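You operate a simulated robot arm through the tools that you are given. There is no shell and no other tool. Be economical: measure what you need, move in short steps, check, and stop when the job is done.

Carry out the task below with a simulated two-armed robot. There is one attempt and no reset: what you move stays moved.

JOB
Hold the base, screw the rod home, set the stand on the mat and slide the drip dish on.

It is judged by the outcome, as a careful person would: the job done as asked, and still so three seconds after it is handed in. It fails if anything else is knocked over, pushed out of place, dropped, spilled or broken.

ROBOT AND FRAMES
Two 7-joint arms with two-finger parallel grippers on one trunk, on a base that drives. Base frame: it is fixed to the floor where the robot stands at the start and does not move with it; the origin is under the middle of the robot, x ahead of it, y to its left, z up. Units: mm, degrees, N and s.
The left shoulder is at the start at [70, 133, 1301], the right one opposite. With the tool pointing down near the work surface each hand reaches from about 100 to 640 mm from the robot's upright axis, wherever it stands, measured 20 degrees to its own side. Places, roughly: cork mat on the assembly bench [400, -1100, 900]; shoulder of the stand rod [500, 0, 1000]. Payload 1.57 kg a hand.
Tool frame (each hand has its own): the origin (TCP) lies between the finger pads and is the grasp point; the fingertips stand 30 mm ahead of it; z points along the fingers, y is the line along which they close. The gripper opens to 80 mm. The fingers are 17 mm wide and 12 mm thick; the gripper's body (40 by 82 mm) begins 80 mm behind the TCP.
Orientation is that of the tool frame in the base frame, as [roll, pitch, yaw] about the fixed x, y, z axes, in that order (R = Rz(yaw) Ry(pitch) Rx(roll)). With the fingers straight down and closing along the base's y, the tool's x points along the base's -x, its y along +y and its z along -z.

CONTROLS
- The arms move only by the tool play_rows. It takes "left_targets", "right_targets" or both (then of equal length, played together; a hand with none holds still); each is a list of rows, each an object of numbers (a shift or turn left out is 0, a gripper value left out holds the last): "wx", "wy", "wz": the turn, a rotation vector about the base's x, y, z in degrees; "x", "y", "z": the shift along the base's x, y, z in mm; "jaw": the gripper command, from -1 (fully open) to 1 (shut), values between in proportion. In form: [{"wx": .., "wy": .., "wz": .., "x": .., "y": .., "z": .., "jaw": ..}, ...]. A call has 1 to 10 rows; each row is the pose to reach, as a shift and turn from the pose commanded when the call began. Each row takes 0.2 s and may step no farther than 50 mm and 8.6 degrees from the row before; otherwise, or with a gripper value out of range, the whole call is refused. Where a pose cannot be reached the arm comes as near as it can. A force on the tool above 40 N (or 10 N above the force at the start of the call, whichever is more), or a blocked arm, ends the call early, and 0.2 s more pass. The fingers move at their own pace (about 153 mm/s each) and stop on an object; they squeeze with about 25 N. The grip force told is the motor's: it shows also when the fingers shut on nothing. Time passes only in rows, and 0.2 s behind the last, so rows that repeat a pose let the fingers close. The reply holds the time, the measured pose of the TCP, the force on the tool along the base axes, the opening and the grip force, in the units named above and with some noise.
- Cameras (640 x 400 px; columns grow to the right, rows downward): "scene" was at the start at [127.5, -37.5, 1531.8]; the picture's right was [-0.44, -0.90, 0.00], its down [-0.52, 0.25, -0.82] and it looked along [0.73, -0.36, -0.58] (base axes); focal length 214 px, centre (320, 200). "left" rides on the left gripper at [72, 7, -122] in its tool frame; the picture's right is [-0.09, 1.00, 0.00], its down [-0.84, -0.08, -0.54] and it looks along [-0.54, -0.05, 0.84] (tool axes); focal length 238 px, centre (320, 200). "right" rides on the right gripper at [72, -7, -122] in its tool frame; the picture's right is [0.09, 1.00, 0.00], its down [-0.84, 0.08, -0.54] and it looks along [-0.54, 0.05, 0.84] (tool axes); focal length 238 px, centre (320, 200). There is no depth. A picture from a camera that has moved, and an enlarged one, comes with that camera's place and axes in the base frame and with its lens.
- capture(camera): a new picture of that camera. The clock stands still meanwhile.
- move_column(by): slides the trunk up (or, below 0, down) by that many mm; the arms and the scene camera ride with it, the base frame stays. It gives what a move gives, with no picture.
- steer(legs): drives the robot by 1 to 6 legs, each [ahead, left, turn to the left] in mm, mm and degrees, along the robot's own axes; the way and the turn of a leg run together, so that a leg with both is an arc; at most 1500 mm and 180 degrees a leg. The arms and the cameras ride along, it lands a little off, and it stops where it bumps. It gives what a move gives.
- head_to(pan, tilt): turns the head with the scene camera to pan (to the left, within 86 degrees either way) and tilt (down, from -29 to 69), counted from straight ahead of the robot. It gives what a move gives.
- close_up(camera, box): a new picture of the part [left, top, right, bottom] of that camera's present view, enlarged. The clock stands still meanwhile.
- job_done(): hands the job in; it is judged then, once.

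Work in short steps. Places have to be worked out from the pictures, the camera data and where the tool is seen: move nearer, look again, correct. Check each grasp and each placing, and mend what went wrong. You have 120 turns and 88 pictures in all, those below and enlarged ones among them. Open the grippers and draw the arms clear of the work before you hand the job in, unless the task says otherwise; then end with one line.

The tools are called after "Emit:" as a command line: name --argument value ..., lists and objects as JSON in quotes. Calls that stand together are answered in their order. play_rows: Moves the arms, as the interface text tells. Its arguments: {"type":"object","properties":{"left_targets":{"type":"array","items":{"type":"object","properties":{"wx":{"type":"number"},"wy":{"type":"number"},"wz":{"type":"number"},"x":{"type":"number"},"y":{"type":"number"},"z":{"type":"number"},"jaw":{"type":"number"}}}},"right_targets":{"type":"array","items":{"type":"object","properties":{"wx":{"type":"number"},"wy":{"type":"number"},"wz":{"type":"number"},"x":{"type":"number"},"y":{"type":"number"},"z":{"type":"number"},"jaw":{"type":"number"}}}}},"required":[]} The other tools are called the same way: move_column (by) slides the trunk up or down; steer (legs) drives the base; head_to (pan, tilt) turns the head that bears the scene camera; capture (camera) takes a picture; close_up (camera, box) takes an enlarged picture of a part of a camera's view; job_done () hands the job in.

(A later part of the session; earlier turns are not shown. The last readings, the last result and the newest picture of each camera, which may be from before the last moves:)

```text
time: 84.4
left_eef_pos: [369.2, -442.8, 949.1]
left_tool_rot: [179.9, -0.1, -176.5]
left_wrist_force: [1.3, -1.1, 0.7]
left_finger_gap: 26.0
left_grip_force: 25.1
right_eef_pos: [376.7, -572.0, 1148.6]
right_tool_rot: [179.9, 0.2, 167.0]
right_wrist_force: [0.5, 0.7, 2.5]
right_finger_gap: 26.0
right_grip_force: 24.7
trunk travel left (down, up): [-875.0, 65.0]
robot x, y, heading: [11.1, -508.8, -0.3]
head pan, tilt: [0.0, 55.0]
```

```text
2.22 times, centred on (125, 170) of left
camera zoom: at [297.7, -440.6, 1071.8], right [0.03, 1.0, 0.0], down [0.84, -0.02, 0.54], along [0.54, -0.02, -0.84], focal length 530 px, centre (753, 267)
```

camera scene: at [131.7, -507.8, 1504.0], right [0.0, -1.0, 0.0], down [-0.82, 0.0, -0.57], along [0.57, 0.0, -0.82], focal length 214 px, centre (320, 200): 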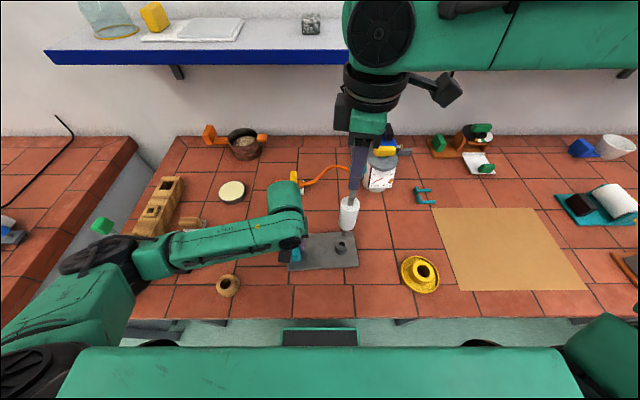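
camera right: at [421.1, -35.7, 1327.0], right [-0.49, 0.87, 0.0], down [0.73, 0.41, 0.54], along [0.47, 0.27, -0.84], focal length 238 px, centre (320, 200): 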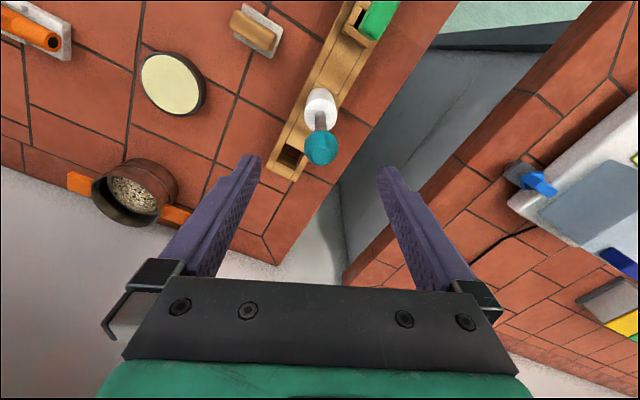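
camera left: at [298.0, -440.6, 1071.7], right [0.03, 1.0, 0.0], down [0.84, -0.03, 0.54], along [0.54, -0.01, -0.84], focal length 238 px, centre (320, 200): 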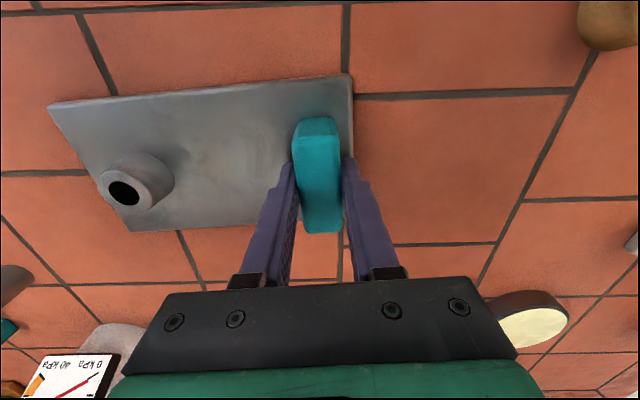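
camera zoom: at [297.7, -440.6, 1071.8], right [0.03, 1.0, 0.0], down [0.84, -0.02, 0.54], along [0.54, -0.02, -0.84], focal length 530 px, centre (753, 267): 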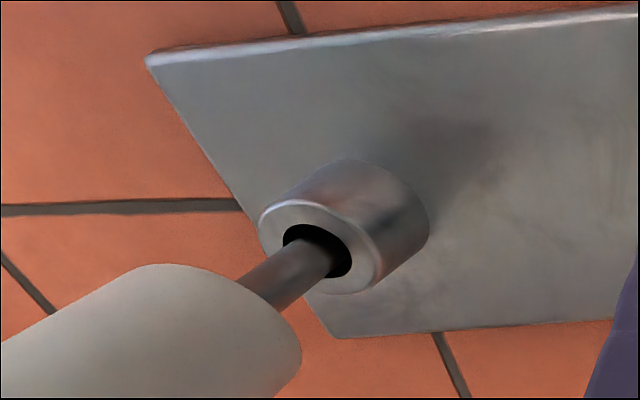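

The picture shows no real descent although the push vanished, so the pads may be slipping. I pull up 4 mm gently to learn whether the rod is held axially by the thread, and look at the knob.

Emit:
play_rows --right_targets '[{"z": 2}, {"z": 4}, {"z": 4}]'

Emit:
close_up --camera "right" --box '[240, 60, 400, 260]'

```text
time: 85.2
left_eef_pos: [369.8, -443.1, 950.3]
left_tool_rot: [-179.9, 0.1, -176.4]
left_wrist_force: [-1.3, -6.0, 16.4]
left_finger_gap: 26.0
left_grip_force: 25.2
right_eef_pos: [374.9, -573.0, 1152.6]
right_tool_rot: [-179.9, 0.0, 167.1]
right_wrist_force: [1.0, 5.4, -20.7]
right_finger_gap: 25.9
right_grip_force: 24.5
trunk travel left (down, up): [-875.0, 65.0]
robot x, y, heading: [11.4, -510.8, -0.1]
head pan, tilt: [0.0, 55.0]
```

```text
2.00 times, centred on (320, 160) of right
camera zoom: at [305.0, -562.9, 1274.0], right [0.13, 0.99, 0.0], down [0.83, -0.11, 0.54], along [0.54, -0.07, -0.84], focal length 477 px, centre (320, 280)
```

zoom: 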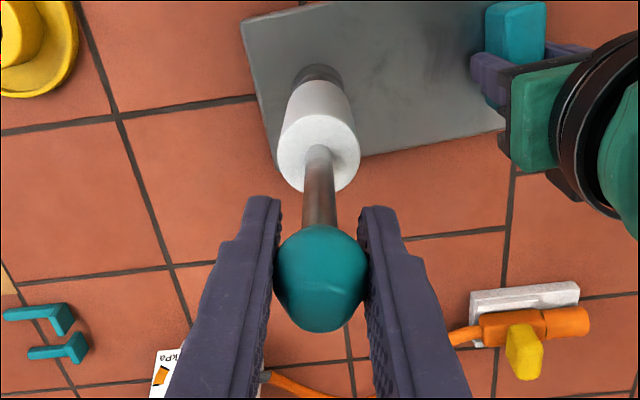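

Pulling gives -21 N at once, so rod and base are joined by the thread; but the knob has crept ~10 mm up in the pads, so they slip. I re-grip with the knob centred (8 mm higher), and test a turn with no push, comparing pictures.

Emit:
play_rows --right_targets '[{"z": -4}, {"z": -4, "jaw": -0.2}, {"z": 5, "wz": 8.5}, {"z": 5, "wz": 17}, {"z": 5, "wz": 25.5}, {"z": 5, "wz": 34}, {"z": 5, "wz": 42.5}, {"z": 5, "wz": 51}, {"z": 5, "wz": 59.5}, {"z": 5, "wz": 68}]'

Emit:
play_rows --right_targets '[{"jaw": 1}, {"jaw": 1}, {"jaw": 1}]'

Emit:
close_up --camera "scene" --box '[320, 170, 370, 230]'

Emit:
play_rows --right_targets '[{"wz": -8.5}, {"wz": -17}, {"wz": -25.5}, {"wz": -34}, {"wz": -42.5}, {"wz": -51}, {"wz": -59.5}, {"wz": -68}]'

Emit:
close_up --camera "scene" --box '[320, 170, 370, 230]'

```text
time: 87.4
left_eef_pos: [369.2, -441.4, 949.6]
left_tool_rot: [179.9, -0.1, -176.4]
left_wrist_force: [1.3, 1.3, 2.2]
left_finger_gap: 25.8
left_grip_force: 24.3
right_eef_pos: [374.2, -571.5, 1159.0]
right_tool_rot: [179.9, 0.2, -124.7]
right_wrist_force: [0.3, -0.4, 0.0]
right_finger_gap: 47.9
right_grip_force: 0.0
trunk travel left (down, up): [-875.0, 65.0]
robot x, y, heading: [9.8, -510.2, -0.4]
head pan, tilt: [0.0, 55.0]
```

```text
time: 88.2
left_eef_pos: [369.4, -441.4, 949.0]
left_tool_rot: [-179.9, 0.0, -176.4]
left_wrist_force: [2.0, -0.4, 1.4]
left_finger_gap: 26.0
left_grip_force: 25.2
right_eef_pos: [374.8, -572.0, 1159.1]
right_tool_rot: [179.9, 0.1, -124.8]
right_wrist_force: [-1.2, 1.7, -1.0]
right_finger_gap: 26.1
right_grip_force: 24.4
trunk travel left (down, up): [-875.0, 65.0]
robot x, y, heading: [11.4, -508.4, -0.4]
head pan, tilt: [0.0, 55.0]
```

```text
6.67 times, centred on (345, 200) of scene
camera zoom: at [131.5, -507.6, 1503.9], right [0.0, -1.0, 0.0], down [-0.82, 0.0, -0.57], along [0.57, 0.0, -0.82], focal length 1430 px, centre (153, 200)
```

zoom: 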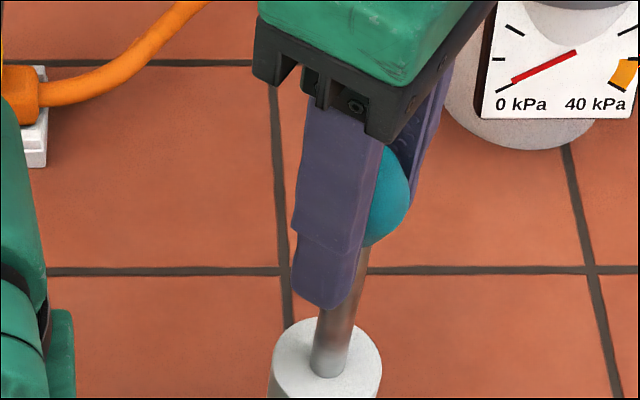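

```text
time: 90.0
left_eef_pos: [369.7, -441.5, 950.0]
left_tool_rot: [179.9, 0.0, -176.5]
left_wrist_force: [0.5, -1.0, 0.8]
left_finger_gap: 25.7
left_grip_force: 24.5
right_eef_pos: [376.2, -572.9, 1157.4]
right_tool_rot: [179.9, 0.1, 167.0]
right_wrist_force: [-1.1, 2.9, 0.1]
right_finger_gap: 25.9
right_grip_force: 25.3
trunk travel left (down, up): [-875.0, 65.0]
robot x, y, heading: [10.1, -506.8, -0.2]
head pan, tilt: [0.0, 55.0]
```

```text
6.67 times, centred on (345, 200) of scene
camera zoom: at [131.6, -507.6, 1503.9], right [0.0, -1.0, 0.0], down [-0.82, 0.0, -0.57], along [0.57, 0.0, -0.82], focal length 1430 px, centre (153, 200)
```

zoom: 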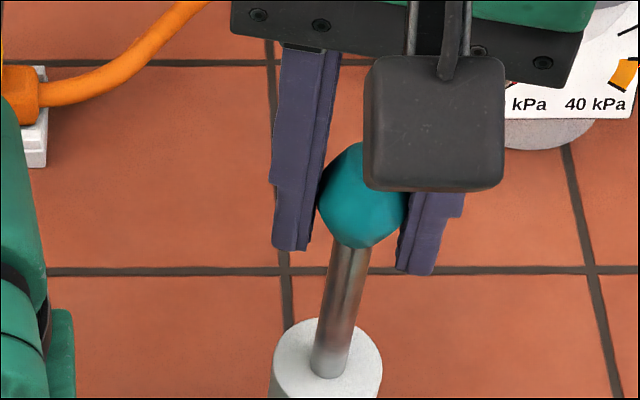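

The grip gap differs by angle (22.9 vs 26 mm): the knob is faceted, and only the first stroke held it across flats. I search for the flats by closing at different angles.

Emit:
play_rows --right_targets '[{"jaw": 0.2}, {"wz": 7.5, "jaw": 0.2}, {"wz": 15}, {"wz": 15, "jaw": 1}, {"wz": 15, "jaw": 1}]'

Emit:
play_rows --right_targets '[{"jaw": 0.2}, {"wz": 7.5, "jaw": 0.2}, {"wz": 15}, {"wz": 15, "jaw": 1}, {"wz": 15, "jaw": 1}]'

Emit:
play_rows --right_targets '[{"jaw": 0.2}, {"wz": 7.5, "jaw": 0.2}, {"wz": 15}, {"wz": 15, "jaw": 1}, {"wz": 15, "jaw": 1}]'

Emit:
play_rows --right_targets '[{"jaw": 0.2}, {"wz": 7.5, "jaw": 0.2}, {"wz": 15}, {"wz": 15, "jaw": 1}, {"wz": 15, "jaw": 1}]'

```text
time: 91.2
left_eef_pos: [367.8, -441.8, 948.6]
left_tool_rot: [179.9, 0.0, -176.4]
left_wrist_force: [-0.3, -0.6, -0.3]
left_finger_gap: 25.5
left_grip_force: 24.6
right_eef_pos: [376.0, -572.2, 1158.1]
right_tool_rot: [179.9, 0.0, -177.8]
right_wrist_force: [-0.2, 0.8, -0.1]
right_finger_gap: 26.0
right_grip_force: 24.7
trunk travel left (down, up): [-875.0, 65.0]
robot x, y, heading: [13.3, -510.8, -0.4]
head pan, tilt: [0.0, 55.0]
```

```text
time: 92.4
left_eef_pos: [369.5, -442.6, 949.2]
left_tool_rot: [179.9, 0.1, -176.3]
left_wrist_force: [1.2, -2.1, -0.1]
left_finger_gap: 25.7
left_grip_force: 25.0
right_eef_pos: [375.8, -572.0, 1158.1]
right_tool_rot: [179.9, 0.2, -162.8]
right_wrist_force: [-0.6, 2.4, 0.3]
right_finger_gap: 24.4
right_grip_force: 24.6
trunk travel left (down, up): [-875.0, 65.0]
robot x, y, heading: [11.4, -507.4, -0.2]
head pan, tilt: [0.0, 55.0]
```

```text
time: 93.6
left_eef_pos: [368.9, -441.4, 949.7]
left_tool_rot: [-179.9, 0.0, -176.3]
left_wrist_force: [0.6, -2.1, 0.1]
left_finger_gap: 25.9
left_grip_force: 24.7
right_eef_pos: [375.0, -571.9, 1159.1]
right_tool_rot: [180.0, 0.1, -147.8]
right_wrist_force: [-1.6, 1.6, 0.8]
right_finger_gap: 23.6
right_grip_force: 25.5
trunk travel left (down, up): [-875.0, 65.0]
robot x, y, heading: [7.9, -509.1, -0.3]
head pan, tilt: [0.0, 55.0]
```

```text
time: 94.8
left_eef_pos: [368.4, -443.0, 948.3]
left_tool_rot: [180.0, 0.0, -176.4]
left_wrist_force: [1.5, -2.0, -0.6]
left_finger_gap: 25.8
left_grip_force: 25.7
right_eef_pos: [375.3, -572.7, 1158.4]
right_tool_rot: [179.9, 0.0, -132.8]
right_wrist_force: [-1.6, 1.4, 0.7]
right_finger_gap: 25.9
right_grip_force: 25.3
trunk travel left (down, up): [-875.0, 65.0]
robot x, y, heading: [11.8, -513.1, -0.2]
head pan, tilt: [0.0, 55.0]
```

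The gap pattern fits a hexagon (26 mm across corners, 22.6 across flats) with a flat at yaw ≈ -154°, repeating each 60°. I grip on the flat at yaw -34° and turn 120° clockwise, following down 1.5 mm.

Emit:
play_rows --right_targets '[{"jaw": 0.1}, {"wz": 8.5}, {"wz": 17}, {"wz": 25.5}, {"wz": 34}, {"wz": 42.5}, {"wz": 51}, {"wz": 59.5}, {"wz": 68}, {"wz": 76.5}]'

Emit:
play_rows --right_targets '[{"wz": 8.5}, {"wz": 17}, {"wz": 22.3}, {"wz": 22.3, "jaw": 1}, {"wz": 22.3, "jaw": 1}, {"wz": 22.3}]'

Emit:
play_rows --right_targets '[{"wz": -8.5, "z": -0.1}, {"wz": -17, "z": -0.2}, {"wz": -25.5, "z": -0.3}, {"wz": -34, "z": -0.4}, {"wz": -42.5, "z": -0.5}, {"wz": -51, "z": -0.6}, {"wz": -59.5, "z": -0.7}]'

Emit:
play_rows --right_targets '[{"wz": -8.5, "z": -0.1}, {"wz": -17, "z": -0.2}, {"wz": -25.5, "z": -0.3}, {"wz": -34, "z": -0.4}, {"wz": -42.5, "z": -0.5}, {"wz": -51, "z": -0.6}, {"wz": -59.5, "z": -0.7}]'

Emit:
close_up --camera "left" --box '[0, 80, 250, 260]'

```text
time: 97.0
left_eef_pos: [368.9, -442.5, 949.1]
left_tool_rot: [179.9, 0.0, -176.5]
left_wrist_force: [-0.8, 0.5, -0.5]
left_finger_gap: 25.9
left_grip_force: 24.9
right_eef_pos: [375.9, -571.7, 1158.3]
right_tool_rot: [179.9, 0.1, -56.2]
right_wrist_force: [-0.7, -0.8, 0.3]
right_finger_gap: 36.2
right_grip_force: 0.0
trunk travel left (down, up): [-875.0, 65.0]
robot x, y, heading: [13.0, -512.0, -0.2]
head pan, tilt: [0.0, 55.0]
```

```text
time: 98.4
left_eef_pos: [370.5, -441.6, 947.7]
left_tool_rot: [179.9, 0.0, -176.4]
left_wrist_force: [0.9, 0.3, -0.2]
left_finger_gap: 25.6
left_grip_force: 24.8
right_eef_pos: [375.1, -573.4, 1157.7]
right_tool_rot: [179.9, 0.1, -34.0]
right_wrist_force: [-0.2, 0.1, -0.4]
right_finger_gap: 22.8
right_grip_force: 24.8
trunk travel left (down, up): [-875.0, 65.0]
robot x, y, heading: [13.7, -510.9, -0.6]
head pan, tilt: [0.0, 55.0]
```

```text
time: 100.0
left_eef_pos: [369.2, -441.6, 949.4]
left_tool_rot: [-180.0, 0.1, -176.4]
left_wrist_force: [1.9, 2.4, -0.2]
left_finger_gap: 25.6
left_grip_force: 24.4
right_eef_pos: [376.0, -571.2, 1158.1]
right_tool_rot: [180.0, 0.1, -93.7]
right_wrist_force: [-3.0, -0.9, 0.4]
right_finger_gap: 23.1
right_grip_force: 24.9
trunk travel left (down, up): [-875.0, 65.0]
robot x, y, heading: [10.7, -507.8, -0.4]
head pan, tilt: [0.0, 55.0]
```

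```text
time: 101.6
left_eef_pos: [369.1, -441.4, 949.5]
left_tool_rot: [180.0, -0.1, -176.5]
left_wrist_force: [2.5, -1.1, 0.5]
left_finger_gap: 25.9
left_grip_force: 25.1
right_eef_pos: [375.0, -571.2, 1155.6]
right_tool_rot: [179.8, 0.2, -153.3]
right_wrist_force: [-0.5, 0.5, 1.8]
right_finger_gap: 23.3
right_grip_force: 24.8
trunk travel left (down, up): [-875.0, 65.0]
robot x, y, heading: [12.9, -505.9, -0.2]
head pan, tilt: [0.0, 55.0]
```

```text
2.22 times, centred on (125, 170) of left
camera zoom: at [297.9, -440.8, 1071.8], right [0.03, 1.0, 0.0], down [0.84, -0.02, 0.54], along [0.54, -0.01, -0.84], focal length 530 px, centre (753, 267)
```

zoom: 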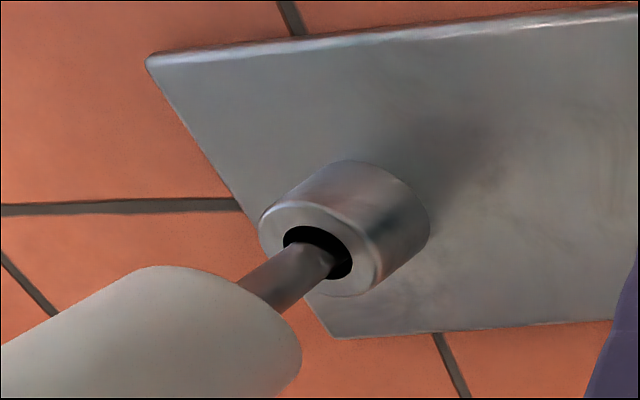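

The flat grip (22.8 mm) is confirmed. To verify the rod turns with the hand, I do another stroke but read the gap mid-way between flats.

Emit:
play_rows --right_targets '[{"jaw": 0.1}, {"wz": 8.5}, {"wz": 17}, {"wz": 25.5}, {"wz": 34}, {"wz": 42.5}, {"wz": 51}, {"wz": 59.5}, {"wz": 68}, {"wz": 76.5}]'

Emit:
play_rows --right_targets '[{"wz": 8.5}, {"wz": 17}, {"wz": 25.5}, {"wz": 34}, {"wz": 42.5}, {"wz": 42.5, "jaw": 1}, {"wz": 42.5, "jaw": 1}]'

Emit:
play_rows --right_targets '[{"wz": -7, "z": -0.1}, {"wz": -14, "z": -0.2}, {"wz": -21, "z": -0.3}, {"wz": -28, "z": -0.4}]'

Emit:
play_rows --right_targets '[{"wz": -8.5, "z": -0.1}, {"wz": -17, "z": -0.2}, {"wz": -25.5, "z": -0.3}, {"wz": -34, "z": -0.4}, {"wz": -42.5, "z": -0.5}, {"wz": -51, "z": -0.6}, {"wz": -59.5, "z": -0.7}]'

Emit:
play_rows --right_targets '[{"wz": -8, "z": -0.1}, {"wz": -16, "z": -0.2}, {"wz": -24, "z": -0.3}, {"wz": -32, "z": -0.4}]'

```text
time: 103.8
left_eef_pos: [369.5, -441.9, 949.3]
left_tool_rot: [179.9, 0.0, -176.4]
left_wrist_force: [-0.8, -1.0, -0.3]
left_finger_gap: 25.8
left_grip_force: 25.4
right_eef_pos: [376.9, -571.0, 1156.5]
right_tool_rot: [179.9, 0.0, -76.5]
right_wrist_force: [0.7, 0.1, 0.0]
right_finger_gap: 36.0
right_grip_force: 0.1
trunk travel left (down, up): [-875.0, 65.0]
robot x, y, heading: [11.8, -508.3, -0.5]
head pan, tilt: [0.0, 55.0]
```

```text
time: 105.4
left_eef_pos: [369.2, -442.3, 947.8]
left_tool_rot: [-180.0, 0.0, -176.4]
left_wrist_force: [0.2, -1.7, 0.4]
left_finger_gap: 25.8
left_grip_force: 25.3
right_eef_pos: [375.5, -571.8, 1156.1]
right_tool_rot: [179.9, 0.1, -34.1]
right_wrist_force: [0.5, 0.8, -0.4]
right_finger_gap: 22.6
right_grip_force: 25.4
trunk travel left (down, up): [-875.0, 65.0]
robot x, y, heading: [7.5, -508.8, -0.4]
head pan, tilt: [0.0, 55.0]
```

```text
time: 106.4
left_eef_pos: [368.8, -442.1, 948.9]
left_tool_rot: [179.9, 0.0, -176.4]
left_wrist_force: [2.6, 3.6, -0.4]
left_finger_gap: 25.7
left_grip_force: 24.7
right_eef_pos: [375.4, -572.8, 1154.6]
right_tool_rot: [180.0, 0.1, -62.2]
right_wrist_force: [-2.8, -3.8, 1.8]
right_finger_gap: 26.4
right_grip_force: 25.1
trunk travel left (down, up): [-875.0, 65.0]
robot x, y, heading: [11.5, -509.9, -0.1]
head pan, tilt: [0.0, 55.0]
```

```text
time: 108.0
left_eef_pos: [369.8, -442.7, 949.3]
left_tool_rot: [180.0, 0.1, -176.3]
left_wrist_force: [3.9, -0.3, 0.9]
left_finger_gap: 25.8
left_grip_force: 25.6
right_eef_pos: [376.6, -571.8, 1154.6]
right_tool_rot: [179.9, 0.2, -121.7]
right_wrist_force: [-4.1, 0.1, 1.5]
right_finger_gap: 26.3
right_grip_force: 25.8
trunk travel left (down, up): [-875.0, 65.0]
robot x, y, heading: [9.0, -506.3, -0.2]
head pan, tilt: [0.0, 55.0]
```

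```text
time: 109.0
left_eef_pos: [369.6, -442.2, 949.5]
left_tool_rot: [-180.0, 0.1, -176.4]
left_wrist_force: [2.4, -2.7, 0.8]
left_finger_gap: 25.7
left_grip_force: 25.5
right_eef_pos: [376.1, -572.6, 1155.5]
right_tool_rot: [179.9, 0.2, -153.7]
right_wrist_force: [-2.5, 1.6, 1.5]
right_finger_gap: 23.2
right_grip_force: 25.0
trunk travel left (down, up): [-875.0, 65.0]
robot x, y, heading: [9.5, -506.4, -0.1]
head pan, tilt: [0.0, 55.0]
```

Working through the gap readings: the knob followed the hand for strokes 1–2 (about 350° in all with the first turn) and since then refuses to turn while being held axially — it has reached its stop, so the rod is home. I now lift the stand with both hands, first 12 mm, and check the loads.

Emit:
play_rows --left_targets '[{"z": 3}, {"z": 6}, {"z": 9}, {"z": 12}, {"z": 12}]' --right_targets '[{"z": 3}, {"z": 6}, {"z": 9}, {"z": 12}, {"z": 12}]'

Emit:
capture --camera "scene"

```text
time: 110.2
left_eef_pos: [369.9, -440.9, 961.2]
left_tool_rot: [179.9, 0.0, -176.3]
left_wrist_force: [-0.7, -1.4, -2.5]
left_finger_gap: 25.5
left_grip_force: 24.5
right_eef_pos: [375.8, -572.4, 1168.0]
right_tool_rot: [179.9, 0.1, -153.7]
right_wrist_force: [1.0, 2.5, -0.6]
right_finger_gap: 22.8
right_grip_force: 25.5
trunk travel left (down, up): [-875.0, 65.0]
robot x, y, heading: [7.6, -511.6, -0.3]
head pan, tilt: [0.0, 55.0]
```

```text
21 pictures are left
camera scene: at [132.1, -508.0, 1503.9], right [0.0, -1.0, 0.0], down [-0.82, 0.0, -0.57], along [0.57, 0.0, -0.82], focal length 214 px, centre (320, 200)
```

scene: 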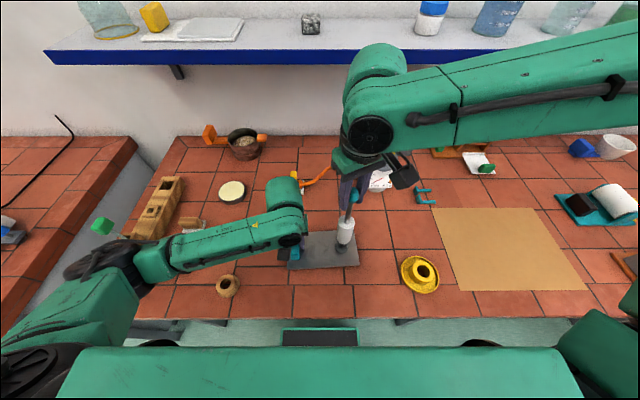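

The stand lifts lightly with both hands. I raise it another 75 mm so it will clear the dish, then drive right.

Emit:
play_rows --left_targets '[{"z": 10}, {"z": 20}, {"z": 30}, {"z": 40}, {"z": 50}, {"z": 60}, {"z": 70}, {"z": 75}, {"z": 75}]' --right_targets '[{"z": 10}, {"z": 20}, {"z": 30}, {"z": 40}, {"z": 50}, {"z": 60}, {"z": 70}, {"z": 75}, {"z": 75}]'

Emit:
steer --legs '[[0, -545, 0]]'

Emit:
capture --camera "scene"

```text
time: 112.2
left_eef_pos: [369.8, -442.4, 1035.3]
left_tool_rot: [179.9, 0.0, -176.3]
left_wrist_force: [-0.5, 3.8, -5.8]
left_finger_gap: 25.8
left_grip_force: 25.1
right_eef_pos: [376.6, -572.1, 1242.4]
right_tool_rot: [179.9, 0.2, -153.6]
right_wrist_force: [1.8, -4.1, 1.7]
right_finger_gap: 23.0
right_grip_force: 24.7
trunk travel left (down, up): [-875.0, 65.0]
robot x, y, heading: [12.9, -507.4, -0.1]
head pan, tilt: [0.0, 55.0]
```

```text
time: 115.4
left_eef_pos: [366.9, -988.6, 1035.6]
left_tool_rot: [-179.9, 0.0, -176.4]
left_wrist_force: [-1.2, 4.0, -7.4]
left_finger_gap: 25.8
left_grip_force: 25.1
right_eef_pos: [373.9, -1118.1, 1242.4]
right_tool_rot: [-180.0, 0.1, -153.7]
right_wrist_force: [1.3, -3.3, 2.5]
right_finger_gap: 22.8
right_grip_force: 25.2
trunk travel left (down, up): [-875.0, 65.0]
robot x, y, heading: [6.4, -1057.8, -0.3]
head pan, tilt: [0.0, 55.0]
```

```text
20 pictures are left
camera scene: at [129.4, -1053.9, 1503.9], right [-0.01, -1.0, 0.0], down [-0.82, 0.0, -0.57], along [0.57, 0.0, -0.82], focal length 214 px, centre (320, 200)
```

scene: 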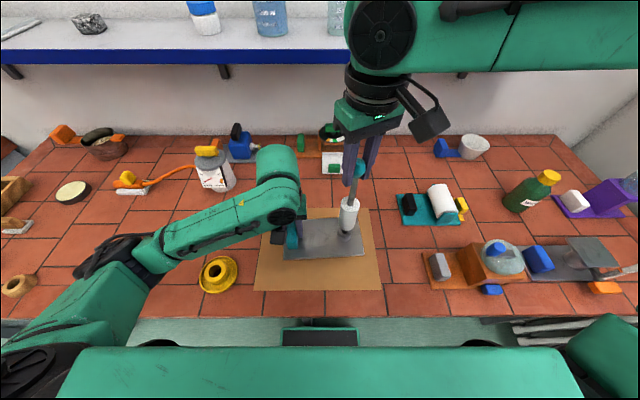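

The stand is over the mat (plate about x 310–418, y -970…-1157; mat x 258–522, y -875…-1222). I lower both hands 76 mm together, then feel for contact.

Emit:
play_rows --left_targets '[{"z": -10}, {"z": -20}, {"z": -30}, {"z": -40}, {"z": -50}, {"z": -60}, {"z": -68}, {"z": -76}, {"z": -76}]' --right_targets '[{"z": -10}, {"z": -20}, {"z": -30}, {"z": -40}, {"z": -50}, {"z": -60}, {"z": -68}, {"z": -76}, {"z": -76}]'

Emit:
play_rows --left_targets '[{"z": -2}, {"z": -4}, {"z": -6}, {"z": -6}]' --right_targets '[{"z": -2}, {"z": -4}, {"z": -6}, {"z": -6}]'

Emit:
close_up --camera "scene" --box '[240, 160, 400, 300]'

```text
time: 117.4
left_eef_pos: [366.9, -989.9, 959.3]
left_tool_rot: [179.9, -0.1, -176.5]
left_wrist_force: [-0.5, 0.2, -3.7]
left_finger_gap: 25.9
left_grip_force: 25.2
right_eef_pos: [374.0, -1119.2, 1165.8]
right_tool_rot: [179.9, 0.1, -153.6]
right_wrist_force: [0.3, -0.9, -0.4]
right_finger_gap: 23.0
right_grip_force: 24.8
trunk travel left (down, up): [-875.0, 65.0]
robot x, y, heading: [10.7, -1056.4, -0.2]
head pan, tilt: [0.0, 55.0]
```

```text
time: 118.4
left_eef_pos: [366.4, -989.3, 954.4]
left_tool_rot: [179.8, 0.0, -176.4]
left_wrist_force: [-0.8, 2.4, -4.3]
left_finger_gap: 25.9
left_grip_force: 25.4
right_eef_pos: [372.7, -1119.7, 1160.5]
right_tool_rot: [179.9, 0.1, -153.6]
right_wrist_force: [-0.1, -2.5, 0.7]
right_finger_gap: 23.2
right_grip_force: 25.2
trunk travel left (down, up): [-875.0, 65.0]
robot x, y, heading: [10.9, -1058.5, -0.5]
head pan, tilt: [0.0, 55.0]
```

```text
2.86 times, centred on (320, 230) of scene
camera zoom: at [129.4, -1055.6, 1503.9], right [-0.01, -1.0, 0.0], down [-0.82, 0.0, -0.57], along [0.57, 0.0, -0.82], focal length 613 px, centre (320, 114)
```

zoom: 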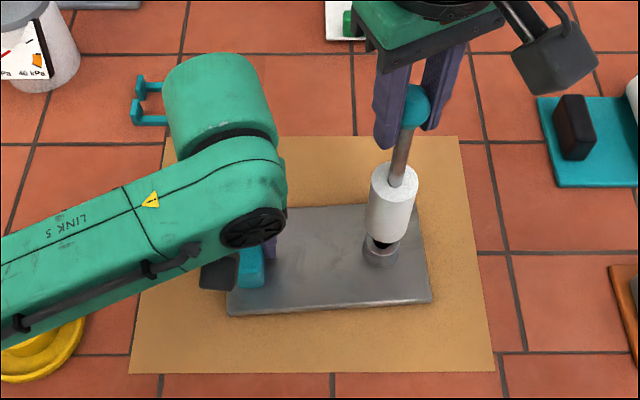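

Still about 3–5 mm up. I lower on in 1 mm steps until the load shows contact.

Emit:
play_rows --left_targets '[{"z": -1}, {"z": -2}, {"z": -3}, {"z": -3}]' --right_targets '[{"z": -1}, {"z": -2}, {"z": -3}, {"z": -3}]'

Emit:
play_rows --left_targets '[{"z": -1}, {"z": -2}, {"z": -2}]' --right_targets '[{"z": -1}, {"z": -2}, {"z": -2}]'

```text
time: 119.4
left_eef_pos: [367.2, -989.9, 950.7]
left_tool_rot: [179.9, 0.1, -176.3]
left_wrist_force: [-0.9, 1.3, -3.6]
left_finger_gap: 25.5
left_grip_force: 25.7
right_eef_pos: [374.2, -1121.4, 1157.9]
right_tool_rot: [180.0, 0.1, -153.6]
right_wrist_force: [1.1, -1.5, -0.7]
right_finger_gap: 23.0
right_grip_force: 24.9
trunk travel left (down, up): [-875.0, 65.0]
robot x, y, heading: [4.5, -1054.6, -0.5]
head pan, tilt: [0.0, 55.0]
```

```text
time: 120.2
left_eef_pos: [367.2, -989.9, 949.2]
left_tool_rot: [179.9, 0.0, -176.4]
left_wrist_force: [-0.8, 1.0, -2.7]
left_finger_gap: 25.9
left_grip_force: 25.1
right_eef_pos: [374.4, -1120.2, 1155.5]
right_tool_rot: [179.8, 0.2, -153.6]
right_wrist_force: [0.1, -0.4, 0.6]
right_finger_gap: 22.9
right_grip_force: 24.9
trunk travel left (down, up): [-875.0, 65.0]
robot x, y, heading: [8.6, -1057.7, 0.0]
head pan, tilt: [0.0, 55.0]
```

Now at the height where it sat on the table; 1.5 mm more confirms contact.

Emit:
play_rows --left_targets '[{"z": -0.7}, {"z": -1.5}, {"z": -1.5}]' --right_targets '[{"z": -0.7}, {"z": -1.5}, {"z": -1.5}]'

```text
time: 121.0
left_eef_pos: [368.1, -990.2, 950.1]
left_tool_rot: [-180.0, 0.3, -176.3]
left_wrist_force: [5.7, 3.6, 14.3]
left_finger_gap: 25.9
left_grip_force: 25.5
right_eef_pos: [373.0, -1120.1, 1154.3]
right_tool_rot: [-179.9, 0.2, -153.6]
right_wrist_force: [2.0, -2.5, 11.0]
right_finger_gap: 23.1
right_grip_force: 25.5
trunk travel left (down, up): [-875.0, 65.0]
robot x, y, heading: [8.1, -1055.6, -0.3]
head pan, tilt: [0.0, 55.0]
```

Both hands feel the mat: the stand is down. While the base is still held, I test the stop: a small counter-clockwise turn should move freely if the clockwise stop is really "home", then I re-tighten.

Emit:
play_rows --left_targets '[{"z": 1}, {"z": 1}, {"z": 1}, {"z": 1}, {"z": 1}]' --right_targets '[{"z": 0.7}, {"z": 0.7, "wz": 8}, {"z": 0.7, "wz": 16}, {"z": 0.7, "wz": 24}, {"z": 0.7, "wz": 24}]'

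Emit:
play_rows --right_targets '[{"wz": -8}, {"wz": -16}, {"wz": -24}, {"wz": -24}]'

Emit:
play_rows --right_targets '[{"wz": -8}, {"wz": -16}, {"wz": -24}, {"wz": -24}]'

```text
time: 122.2
left_eef_pos: [366.9, -989.8, 948.5]
left_tool_rot: [179.9, 0.1, -176.5]
left_wrist_force: [7.2, 2.6, 6.2]
left_finger_gap: 25.8
left_grip_force: 25.1
right_eef_pos: [374.4, -1119.8, 1155.3]
right_tool_rot: [180.0, 0.2, -129.5]
right_wrist_force: [1.9, -2.0, 18.8]
right_finger_gap: 22.8
right_grip_force: 25.2
trunk travel left (down, up): [-875.0, 65.0]
robot x, y, heading: [8.5, -1057.3, -0.3]
head pan, tilt: [0.0, 55.0]
```

```text
time: 123.2
left_eef_pos: [366.9, -989.9, 948.5]
left_tool_rot: [180.0, -0.1, -176.4]
left_wrist_force: [3.0, 2.1, 11.8]
left_finger_gap: 25.7
left_grip_force: 24.8
right_eef_pos: [372.9, -1119.5, 1154.9]
right_tool_rot: [179.9, 0.2, -153.8]
right_wrist_force: [4.1, -2.2, 11.1]
right_finger_gap: 22.5
right_grip_force: 25.4
trunk travel left (down, up): [-875.0, 65.0]
robot x, y, heading: [3.1, -1058.8, -0.4]
head pan, tilt: [0.0, 55.0]
```

```text
time: 124.2
left_eef_pos: [366.1, -990.6, 948.5]
left_tool_rot: [179.9, 0.1, -176.3]
left_wrist_force: [3.3, 2.9, 14.4]
left_finger_gap: 25.9
left_grip_force: 25.4
right_eef_pos: [372.4, -1119.6, 1155.0]
right_tool_rot: [-179.9, 0.0, -177.8]
right_wrist_force: [0.9, -3.3, -0.2]
right_finger_gap: 25.8
right_grip_force: 24.9
trunk travel left (down, up): [-875.0, 65.0]
robot x, y, heading: [4.6, -1057.8, -0.2]
head pan, tilt: [0.0, 55.0]
```

Confirmed: counter-clockwise it moves, clockwise it stops exactly where it was – the rod is home. I now open both grippers and draw both hands straight up.

Emit:
play_rows --left_targets '[{"z": 0}, {"jaw": 0.2}, {"jaw": -0.3}, {"jaw": -0.3}]' --right_targets '[{"jaw": 0.1}, {"jaw": -0.3}, {"jaw": -0.3}, {"jaw": -0.3}]'

Emit:
play_rows --left_targets '[{"z": 10}, {"z": 25}, {"z": 45}, {"z": 70}, {"z": 100}, {"z": 140}, {"z": 180}, {"z": 220}, {"z": 250}]' --right_targets '[{"z": 10}, {"z": 25}, {"z": 45}, {"z": 70}, {"z": 100}, {"z": 120}, {"z": 140}, {"z": 160}, {"z": 160}]'

Emit:
capture --camera "scene"

```text
time: 125.2
left_eef_pos: [366.6, -989.3, 947.7]
left_tool_rot: [179.9, 0.0, -176.4]
left_wrist_force: [0.2, 0.2, -0.3]
left_finger_gap: 52.0
left_grip_force: 0.0
right_eef_pos: [373.1, -1119.9, 1155.9]
right_tool_rot: [179.9, 0.1, -177.7]
right_wrist_force: [0.5, 0.6, -0.3]
right_finger_gap: 51.9
right_grip_force: 0.0
trunk travel left (down, up): [-875.0, 65.0]
robot x, y, heading: [5.6, -1053.2, -0.3]
head pan, tilt: [0.0, 55.0]
```

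```text
time: 127.2
left_eef_pos: [365.7, -990.7, 1199.0]
left_tool_rot: [179.9, 0.0, -176.4]
left_wrist_force: [-0.2, -0.2, 0.1]
left_finger_gap: 52.2
left_grip_force: 0.1
right_eef_pos: [373.2, -1120.7, 1314.7]
right_tool_rot: [179.9, 0.1, -177.6]
right_wrist_force: [1.3, -0.3, 0.7]
right_finger_gap: 51.9
right_grip_force: 0.1
trunk travel left (down, up): [-875.0, 65.0]
robot x, y, heading: [7.0, -1056.7, -0.3]
head pan, tilt: [0.0, 55.0]
```

```text
18 pictures are left
camera scene: at [128.4, -1056.0, 1503.9], right [-0.01, -1.0, 0.0], down [-0.82, 0.0, -0.57], along [0.57, 0.0, -0.82], focal length 214 px, centre (320, 200)
```

scene: 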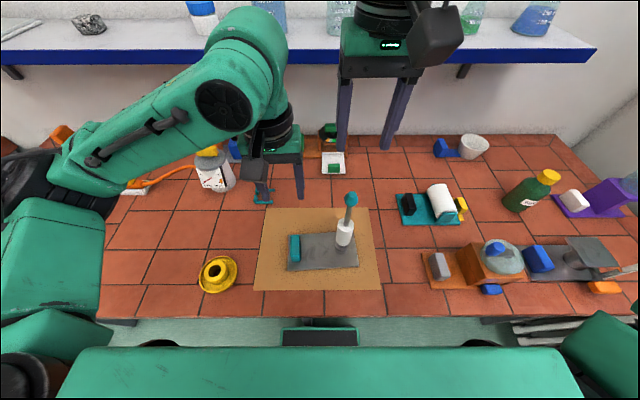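

The stand sits on the mat, upright. I raise the left hand more and drive left about 415 mm to put the dish on the right hand's side.

Emit:
play_rows --left_targets '[{"z": 30}, {"z": 60}, {"z": 90}, {"z": 120}, {"z": 120}]'

Emit:
steer --legs '[[0, 415, 0]]'

Emit:
play_rows --right_targets '[{"x": -20, "y": -20, "z": -30}, {"x": -40, "y": -40, "z": -60}, {"x": -60, "y": -60, "z": -90}, {"x": -76, "y": -76, "z": -120}, {"x": -76, "y": -76, "z": -160}, {"x": -76, "y": -76, "z": -200}, {"x": -76, "y": -76, "z": -230}, {"x": -76, "y": -76, "z": -230}]'

Emit:
capture --camera "right"

Emit:
head_to --pan -15 --tilt 60

Emit:
capture --camera "scene"

```text
time: 128.4
left_eef_pos: [367.7, -989.8, 1318.3]
left_tool_rot: [179.9, 0.0, -176.3]
left_wrist_force: [0.9, 0.1, 0.2]
left_finger_gap: 52.0
left_grip_force: 0.0
right_eef_pos: [373.3, -1119.9, 1315.4]
right_tool_rot: [180.0, 0.1, -177.7]
right_wrist_force: [-0.7, -0.4, -1.2]
right_finger_gap: 52.1
right_grip_force: 0.1
trunk travel left (down, up): [-875.0, 65.0]
robot x, y, heading: [9.8, -1056.2, -0.5]
head pan, tilt: [0.0, 55.0]
```

```text
time: 130.9
left_eef_pos: [368.5, -577.7, 1319.2]
left_tool_rot: [179.7, 0.0, -176.3]
left_wrist_force: [0.3, -0.1, -0.9]
left_finger_gap: 52.4
left_grip_force: 0.0
right_eef_pos: [375.7, -706.4, 1313.8]
right_tool_rot: [179.8, 0.1, -177.6]
right_wrist_force: [0.1, -0.7, 0.0]
right_finger_gap: 52.1
right_grip_force: 0.0
trunk travel left (down, up): [-875.0, 65.0]
robot x, y, heading: [11.2, -641.6, -0.5]
head pan, tilt: [0.0, 55.0]
```

```text
time: 132.7
left_eef_pos: [367.3, -574.6, 1318.9]
left_tool_rot: [179.9, -0.1, -176.3]
left_wrist_force: [-0.1, 0.9, 0.3]
left_finger_gap: 52.1
left_grip_force: 0.0
right_eef_pos: [336.5, -768.3, 1106.2]
right_tool_rot: [-180.0, 0.2, -177.7]
right_wrist_force: [-1.7, 0.6, -0.6]
right_finger_gap: 51.9
right_grip_force: 0.1
right hand out of reach, approached as far as the arm can: row 4, 5, 6, 7, 8
trunk travel left (down, up): [-875.0, 65.0]
robot x, y, heading: [10.2, -643.1, -0.3]
head pan, tilt: [0.0, 55.0]
```

```text
17 pictures are left
camera right: at [266.1, -778.9, 1227.7], right [-0.13, 0.99, 0.0], down [0.83, 0.11, 0.54], along [0.54, 0.07, -0.84], focal length 238 px, centre (320, 200)
```

right: 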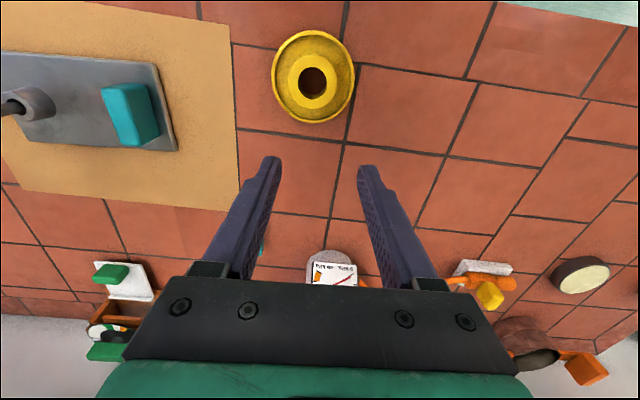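

```text
time: 133.5
left_eef_pos: [367.8, -574.5, 1319.9]
left_tool_rot: [179.9, 0.2, -176.3]
left_wrist_force: [0.9, 0.4, -0.6]
left_finger_gap: 52.0
left_grip_force: 0.1
right_eef_pos: [337.3, -770.0, 1106.9]
right_tool_rot: [179.8, 0.2, -177.7]
right_wrist_force: [-0.5, 0.0, 0.3]
right_finger_gap: 52.0
right_grip_force: 0.2
trunk travel left (down, up): [-875.0, 65.0]
robot x, y, heading: [12.9, -643.4, 0.1]
head pan, tilt: [-15.0, 60.0]
```

```text
16 pictures are left
camera scene: at [121.9, -657.6, 1498.0], right [-0.26, -0.97, 0.0], down [-0.84, 0.23, -0.5], along [0.48, -0.13, -0.87], focal length 214 px, centre (320, 200)
```

scene: 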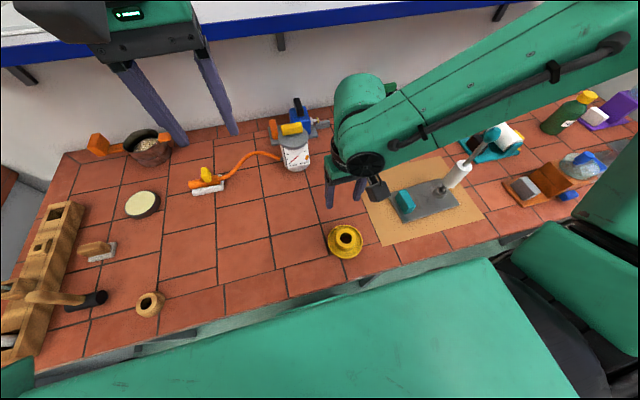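

The dish hub is at ≈ (303, -782); it is too close in for this arm pose. I back the robot 110 mm and bring the hand over the hub.

Emit:
steer --legs '[[-110, 0, 0]]'

Emit:
play_rows --right_targets '[{"x": 20, "y": -4, "jaw": -0.65}, {"x": 40, "y": -8}, {"x": 60, "y": -12}, {"x": 76, "y": -13, "z": -20}, {"x": 76, "y": -13, "z": -50}, {"x": 76, "y": -13, "z": -80}, {"x": 76, "y": -13, "z": -80}]'

Emit:
capture --camera "right"

Emit:
close_up --camera "scene" --box '[290, 100, 450, 230]'

```text
time: 134.7
left_eef_pos: [264.5, -574.1, 1318.2]
left_tool_rot: [179.8, -0.3, -176.4]
left_wrist_force: [0.4, -0.2, -0.1]
left_finger_gap: 52.1
left_grip_force: 0.0
right_eef_pos: [233.3, -768.0, 1105.7]
right_tool_rot: [179.9, 0.0, -177.5]
right_wrist_force: [-0.2, 0.3, 0.2]
right_finger_gap: 52.0
right_grip_force: 0.1
trunk travel left (down, up): [-875.0, 65.0]
robot x, y, heading: [-96.8, -640.4, -0.1]
head pan, tilt: [-15.0, 60.0]
```

```text
time: 136.3
left_eef_pos: [260.1, -573.8, 1318.5]
left_tool_rot: [179.8, 0.0, -176.3]
left_wrist_force: [0.5, 0.8, 0.4]
left_finger_gap: 51.5
left_grip_force: 0.0
right_eef_pos: [305.7, -781.2, 1026.9]
right_tool_rot: [179.8, 0.1, -177.6]
right_wrist_force: [-0.1, -1.0, -0.5]
right_finger_gap: 66.2
right_grip_force: 0.0
trunk travel left (down, up): [-875.0, 65.0]
robot x, y, heading: [-100.5, -639.3, -0.3]
head pan, tilt: [-15.0, 60.0]
```

```text
15 pictures are left
camera right: at [234.1, -791.7, 1148.1], right [-0.14, 0.99, 0.0], down [0.83, 0.11, 0.54], along [0.54, 0.07, -0.84], focal length 238 px, centre (320, 200)
```

right: 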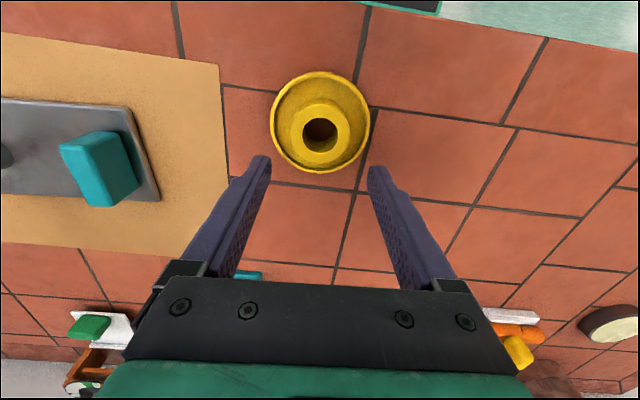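

```text
3.08 times, centred on (370, 165) of scene
camera zoom: at [13.5, -657.0, 1497.9], right [-0.26, -0.97, 0.0], down [-0.84, 0.23, -0.5], along [0.48, -0.13, -0.87], focal length 660 px, centre (166, 308)
```

zoom: 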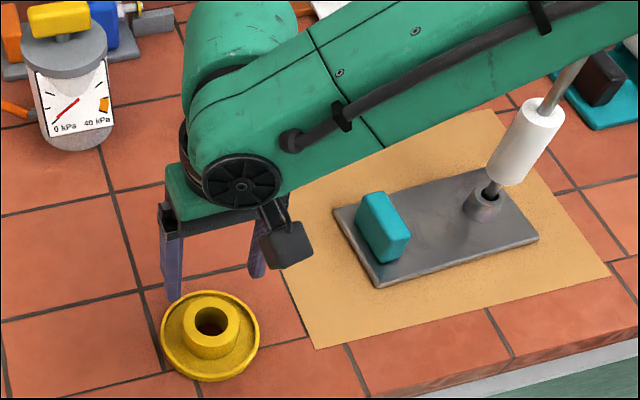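

Hub centre ≈ (300, -781). I shift 6 mm back and lower in steps so the fingertips straddle the hub, then check.

Emit:
play_rows --right_targets '[{"x": -6, "z": -20}, {"x": -6, "z": -40}, {"x": -6, "z": -58}, {"x": -6, "z": -58}]'

Emit:
close_up --camera "right" --box '[200, 60, 440, 260]'

Emit:
close_up --camera "scene" --box '[310, 130, 390, 210]'

```text
time: 137.3
left_eef_pos: [259.7, -573.6, 1319.0]
left_tool_rot: [179.9, 0.1, -176.3]
left_wrist_force: [0.6, -0.4, 0.2]
left_finger_gap: 52.0
left_grip_force: 0.1
right_eef_pos: [298.1, -780.8, 968.9]
right_tool_rot: [179.9, 0.1, -177.6]
right_wrist_force: [-0.1, -0.1, 0.4]
right_finger_gap: 65.9
right_grip_force: 0.0
trunk travel left (down, up): [-875.0, 65.0]
robot x, y, heading: [-97.5, -643.3, -0.3]
head pan, tilt: [-15.0, 60.0]
```

```text
2.00 times, centred on (320, 160) of right
camera zoom: at [227.7, -791.7, 1090.1], right [-0.13, 0.99, 0.0], down [0.83, 0.11, 0.54], along [0.54, 0.07, -0.84], focal length 477 px, centre (320, 280)
```

zoom: 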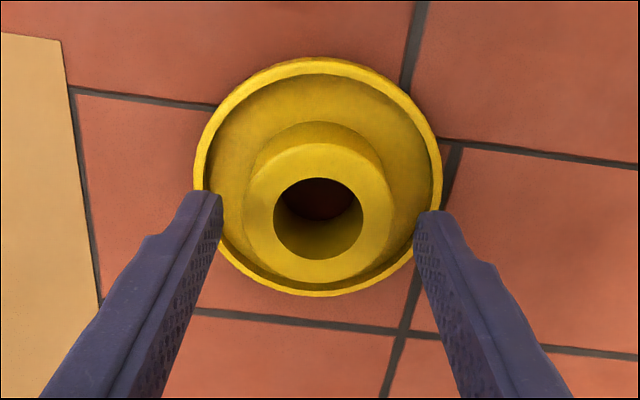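

```text
5.00 times, centred on (350, 170) of scene
camera zoom: at [13.8, -657.2, 1497.9], right [-0.26, -0.97, 0.0], down [-0.84, 0.23, -0.5], along [0.48, -0.13, -0.87], focal length 1072 px, centre (170, 350)
```

zoom: 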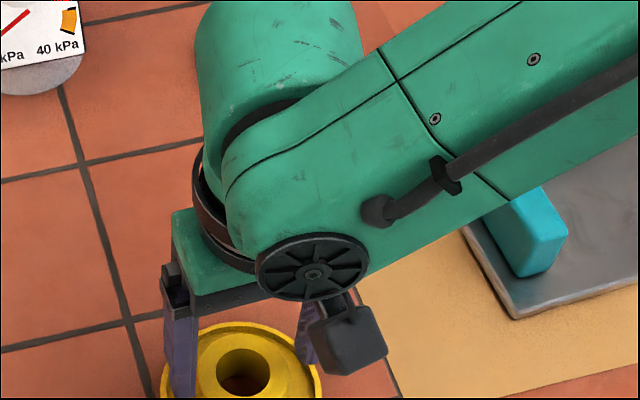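

The hub is centred; it is about 50 mm wide, hole 31 mm, dish 90 mm. I narrow the opening to 57 mm, so the fingers fit inside the dish's lip, and lower to z≈950.

Emit:
play_rows --right_targets '[{"jaw": -0.43}, {"z": -6}, {"z": -12}, {"z": -19}, {"z": -19}]'

Emit:
close_up --camera "right" --box '[200, 60, 440, 260]'

```text
time: 138.5
left_eef_pos: [259.8, -573.7, 1318.7]
left_tool_rot: [179.9, 0.0, -176.3]
left_wrist_force: [0.4, -0.8, -0.7]
left_finger_gap: 52.0
left_grip_force: 0.1
right_eef_pos: [297.3, -783.7, 951.5]
right_tool_rot: [179.8, 0.1, -177.5]
right_wrist_force: [-0.9, 0.3, 0.4]
right_finger_gap: 57.2
right_grip_force: 0.2
right hand out of reach, approached as far as the arm can: row 4, 5
trunk travel left (down, up): [-875.0, 65.0]
robot x, y, heading: [-99.3, -640.9, -0.0]
head pan, tilt: [-15.0, 60.0]
```

```text
2.00 times, centred on (320, 160) of right
camera zoom: at [226.4, -793.9, 1073.5], right [-0.13, 0.99, 0.0], down [0.83, 0.11, 0.54], along [0.54, 0.08, -0.84], focal length 477 px, centre (320, 280)
```

zoom: 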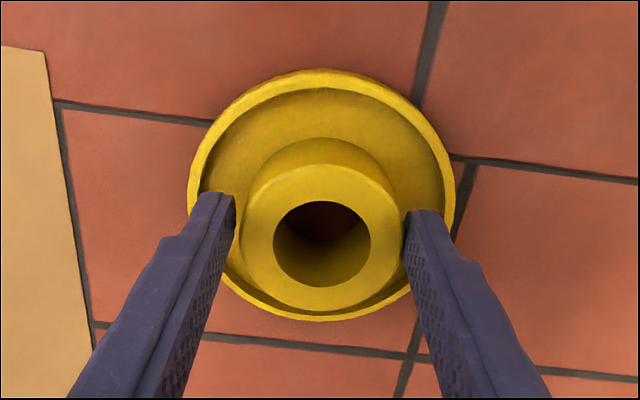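

The fingers straddle the hub; its centre is about 3 mm further ahead. I shift +3 mm in x and close.

Emit:
play_rows --right_targets '[{"x": 3}, {"x": 3, "jaw": 1}, {"x": 3, "jaw": 1}, {"x": 3, "jaw": 1}]'

Emit:
play_rows --right_targets '[{"x": 3, "z": 10}, {"x": 6, "z": 25}, {"x": 10, "z": 45}, {"x": 10, "z": 70}, {"x": 10, "z": 100}, {"x": 10, "z": 130}, {"x": 10, "z": 160}, {"x": 10, "z": 160}]'

Emit:
close_up --camera "right" --box '[200, 60, 440, 260]'

```text
time: 139.5
left_eef_pos: [260.3, -574.9, 1318.5]
left_tool_rot: [179.9, 0.0, -176.3]
left_wrist_force: [-0.6, 0.0, -0.7]
left_finger_gap: 51.8
left_grip_force: 0.1
right_eef_pos: [300.5, -783.6, 953.6]
right_tool_rot: [179.8, 0.2, -177.6]
right_wrist_force: [0.2, -0.9, -0.1]
right_finger_gap: 52.4
right_grip_force: 25.1
trunk travel left (down, up): [-875.0, 65.0]
robot x, y, heading: [-98.2, -638.0, -0.1]
head pan, tilt: [-15.0, 60.0]
```

```text
time: 141.3
left_eef_pos: [259.8, -574.3, 1318.1]
left_tool_rot: [179.9, 0.1, -176.2]
left_wrist_force: [0.0, -0.5, -0.1]
left_finger_gap: 51.9
left_grip_force: 0.1
right_eef_pos: [310.6, -783.6, 1112.3]
right_tool_rot: [180.0, 0.1, -177.6]
right_wrist_force: [-0.1, -0.1, -0.4]
right_finger_gap: 52.7
right_grip_force: 25.5
trunk travel left (down, up): [-875.0, 65.0]
robot x, y, heading: [-101.2, -642.5, -0.2]
head pan, tilt: [-15.0, 60.0]
```

```text
2.00 times, centred on (320, 160) of right
camera zoom: at [240.4, -794.9, 1233.7], right [-0.13, 0.99, 0.0], down [0.83, 0.11, 0.54], along [0.54, 0.07, -0.84], focal length 477 px, centre (320, 280)
```

zoom: 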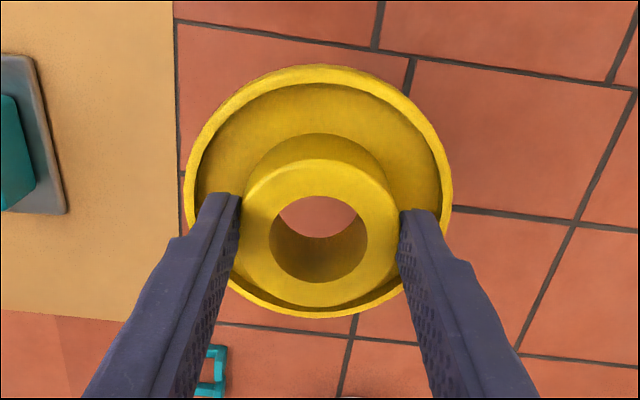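

The dish is held level by its hub. I raise it above rod height and drive right 300 mm toward the stand.

Emit:
play_rows --right_targets '[{"z": 30}, {"z": 60}, {"z": 90}, {"z": 120}, {"z": 150}, {"z": 150}]'

Emit:
steer --legs '[[0, -300, 0]]'

Emit:
head_to --pan -20 --tilt 42

Emit:
capture --camera "scene"

```text
time: 142.7
left_eef_pos: [261.0, -574.6, 1319.4]
left_tool_rot: [179.9, 0.0, -176.4]
left_wrist_force: [-1.0, -0.2, 0.5]
left_finger_gap: 51.6
left_grip_force: 0.0
right_eef_pos: [310.9, -785.0, 1262.4]
right_tool_rot: [179.9, 0.1, -177.5]
right_wrist_force: [0.4, 0.1, -1.3]
right_finger_gap: 52.4
right_grip_force: 24.7
trunk travel left (down, up): [-875.0, 65.0]
robot x, y, heading: [-98.3, -641.0, 0.0]
head pan, tilt: [-15.0, 60.0]
```

```text
time: 144.7
left_eef_pos: [259.0, -870.7, 1319.5]
left_tool_rot: [180.0, 0.0, -176.3]
left_wrist_force: [-0.2, -0.1, -0.5]
left_finger_gap: 51.8
left_grip_force: 0.1
right_eef_pos: [310.8, -1081.4, 1262.8]
right_tool_rot: [-180.0, 0.0, -177.4]
right_wrist_force: [-0.2, 0.3, -0.7]
right_finger_gap: 52.1
right_grip_force: 24.6
trunk travel left (down, up): [-875.0, 65.0]
robot x, y, heading: [-100.3, -941.4, 0.1]
head pan, tilt: [-15.0, 60.0]
```

```text
time: 145.6
left_eef_pos: [259.3, -873.7, 1319.5]
left_tool_rot: [179.8, 0.0, -176.1]
left_wrist_force: [-0.1, 0.2, -0.6]
left_finger_gap: 52.0
left_grip_force: 0.1
right_eef_pos: [311.6, -1085.6, 1261.3]
right_tool_rot: [179.9, 0.2, -177.5]
right_wrist_force: [-0.4, 0.9, 0.0]
right_finger_gap: 52.0
right_grip_force: 25.0
trunk travel left (down, up): [-875.0, 65.0]
robot x, y, heading: [-98.3, -941.7, -0.1]
head pan, tilt: [-20.0, 42.0]
```

```text
9 pictures are left
camera scene: at [27.5, -969.3, 1521.6], right [-0.34, -0.94, 0.0], down [-0.63, 0.23, -0.74], along [0.7, -0.25, -0.67], focal length 214 px, centre (320, 200)
```

scene: 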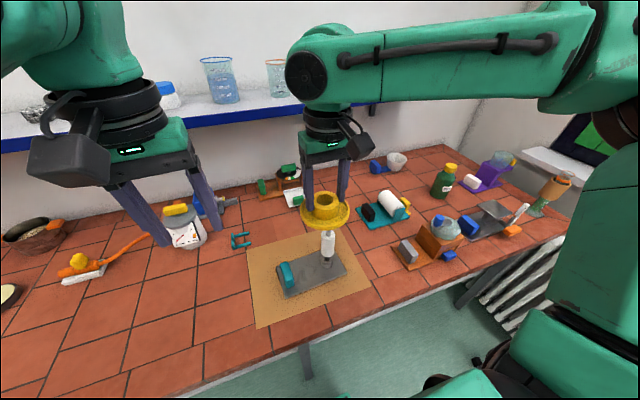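

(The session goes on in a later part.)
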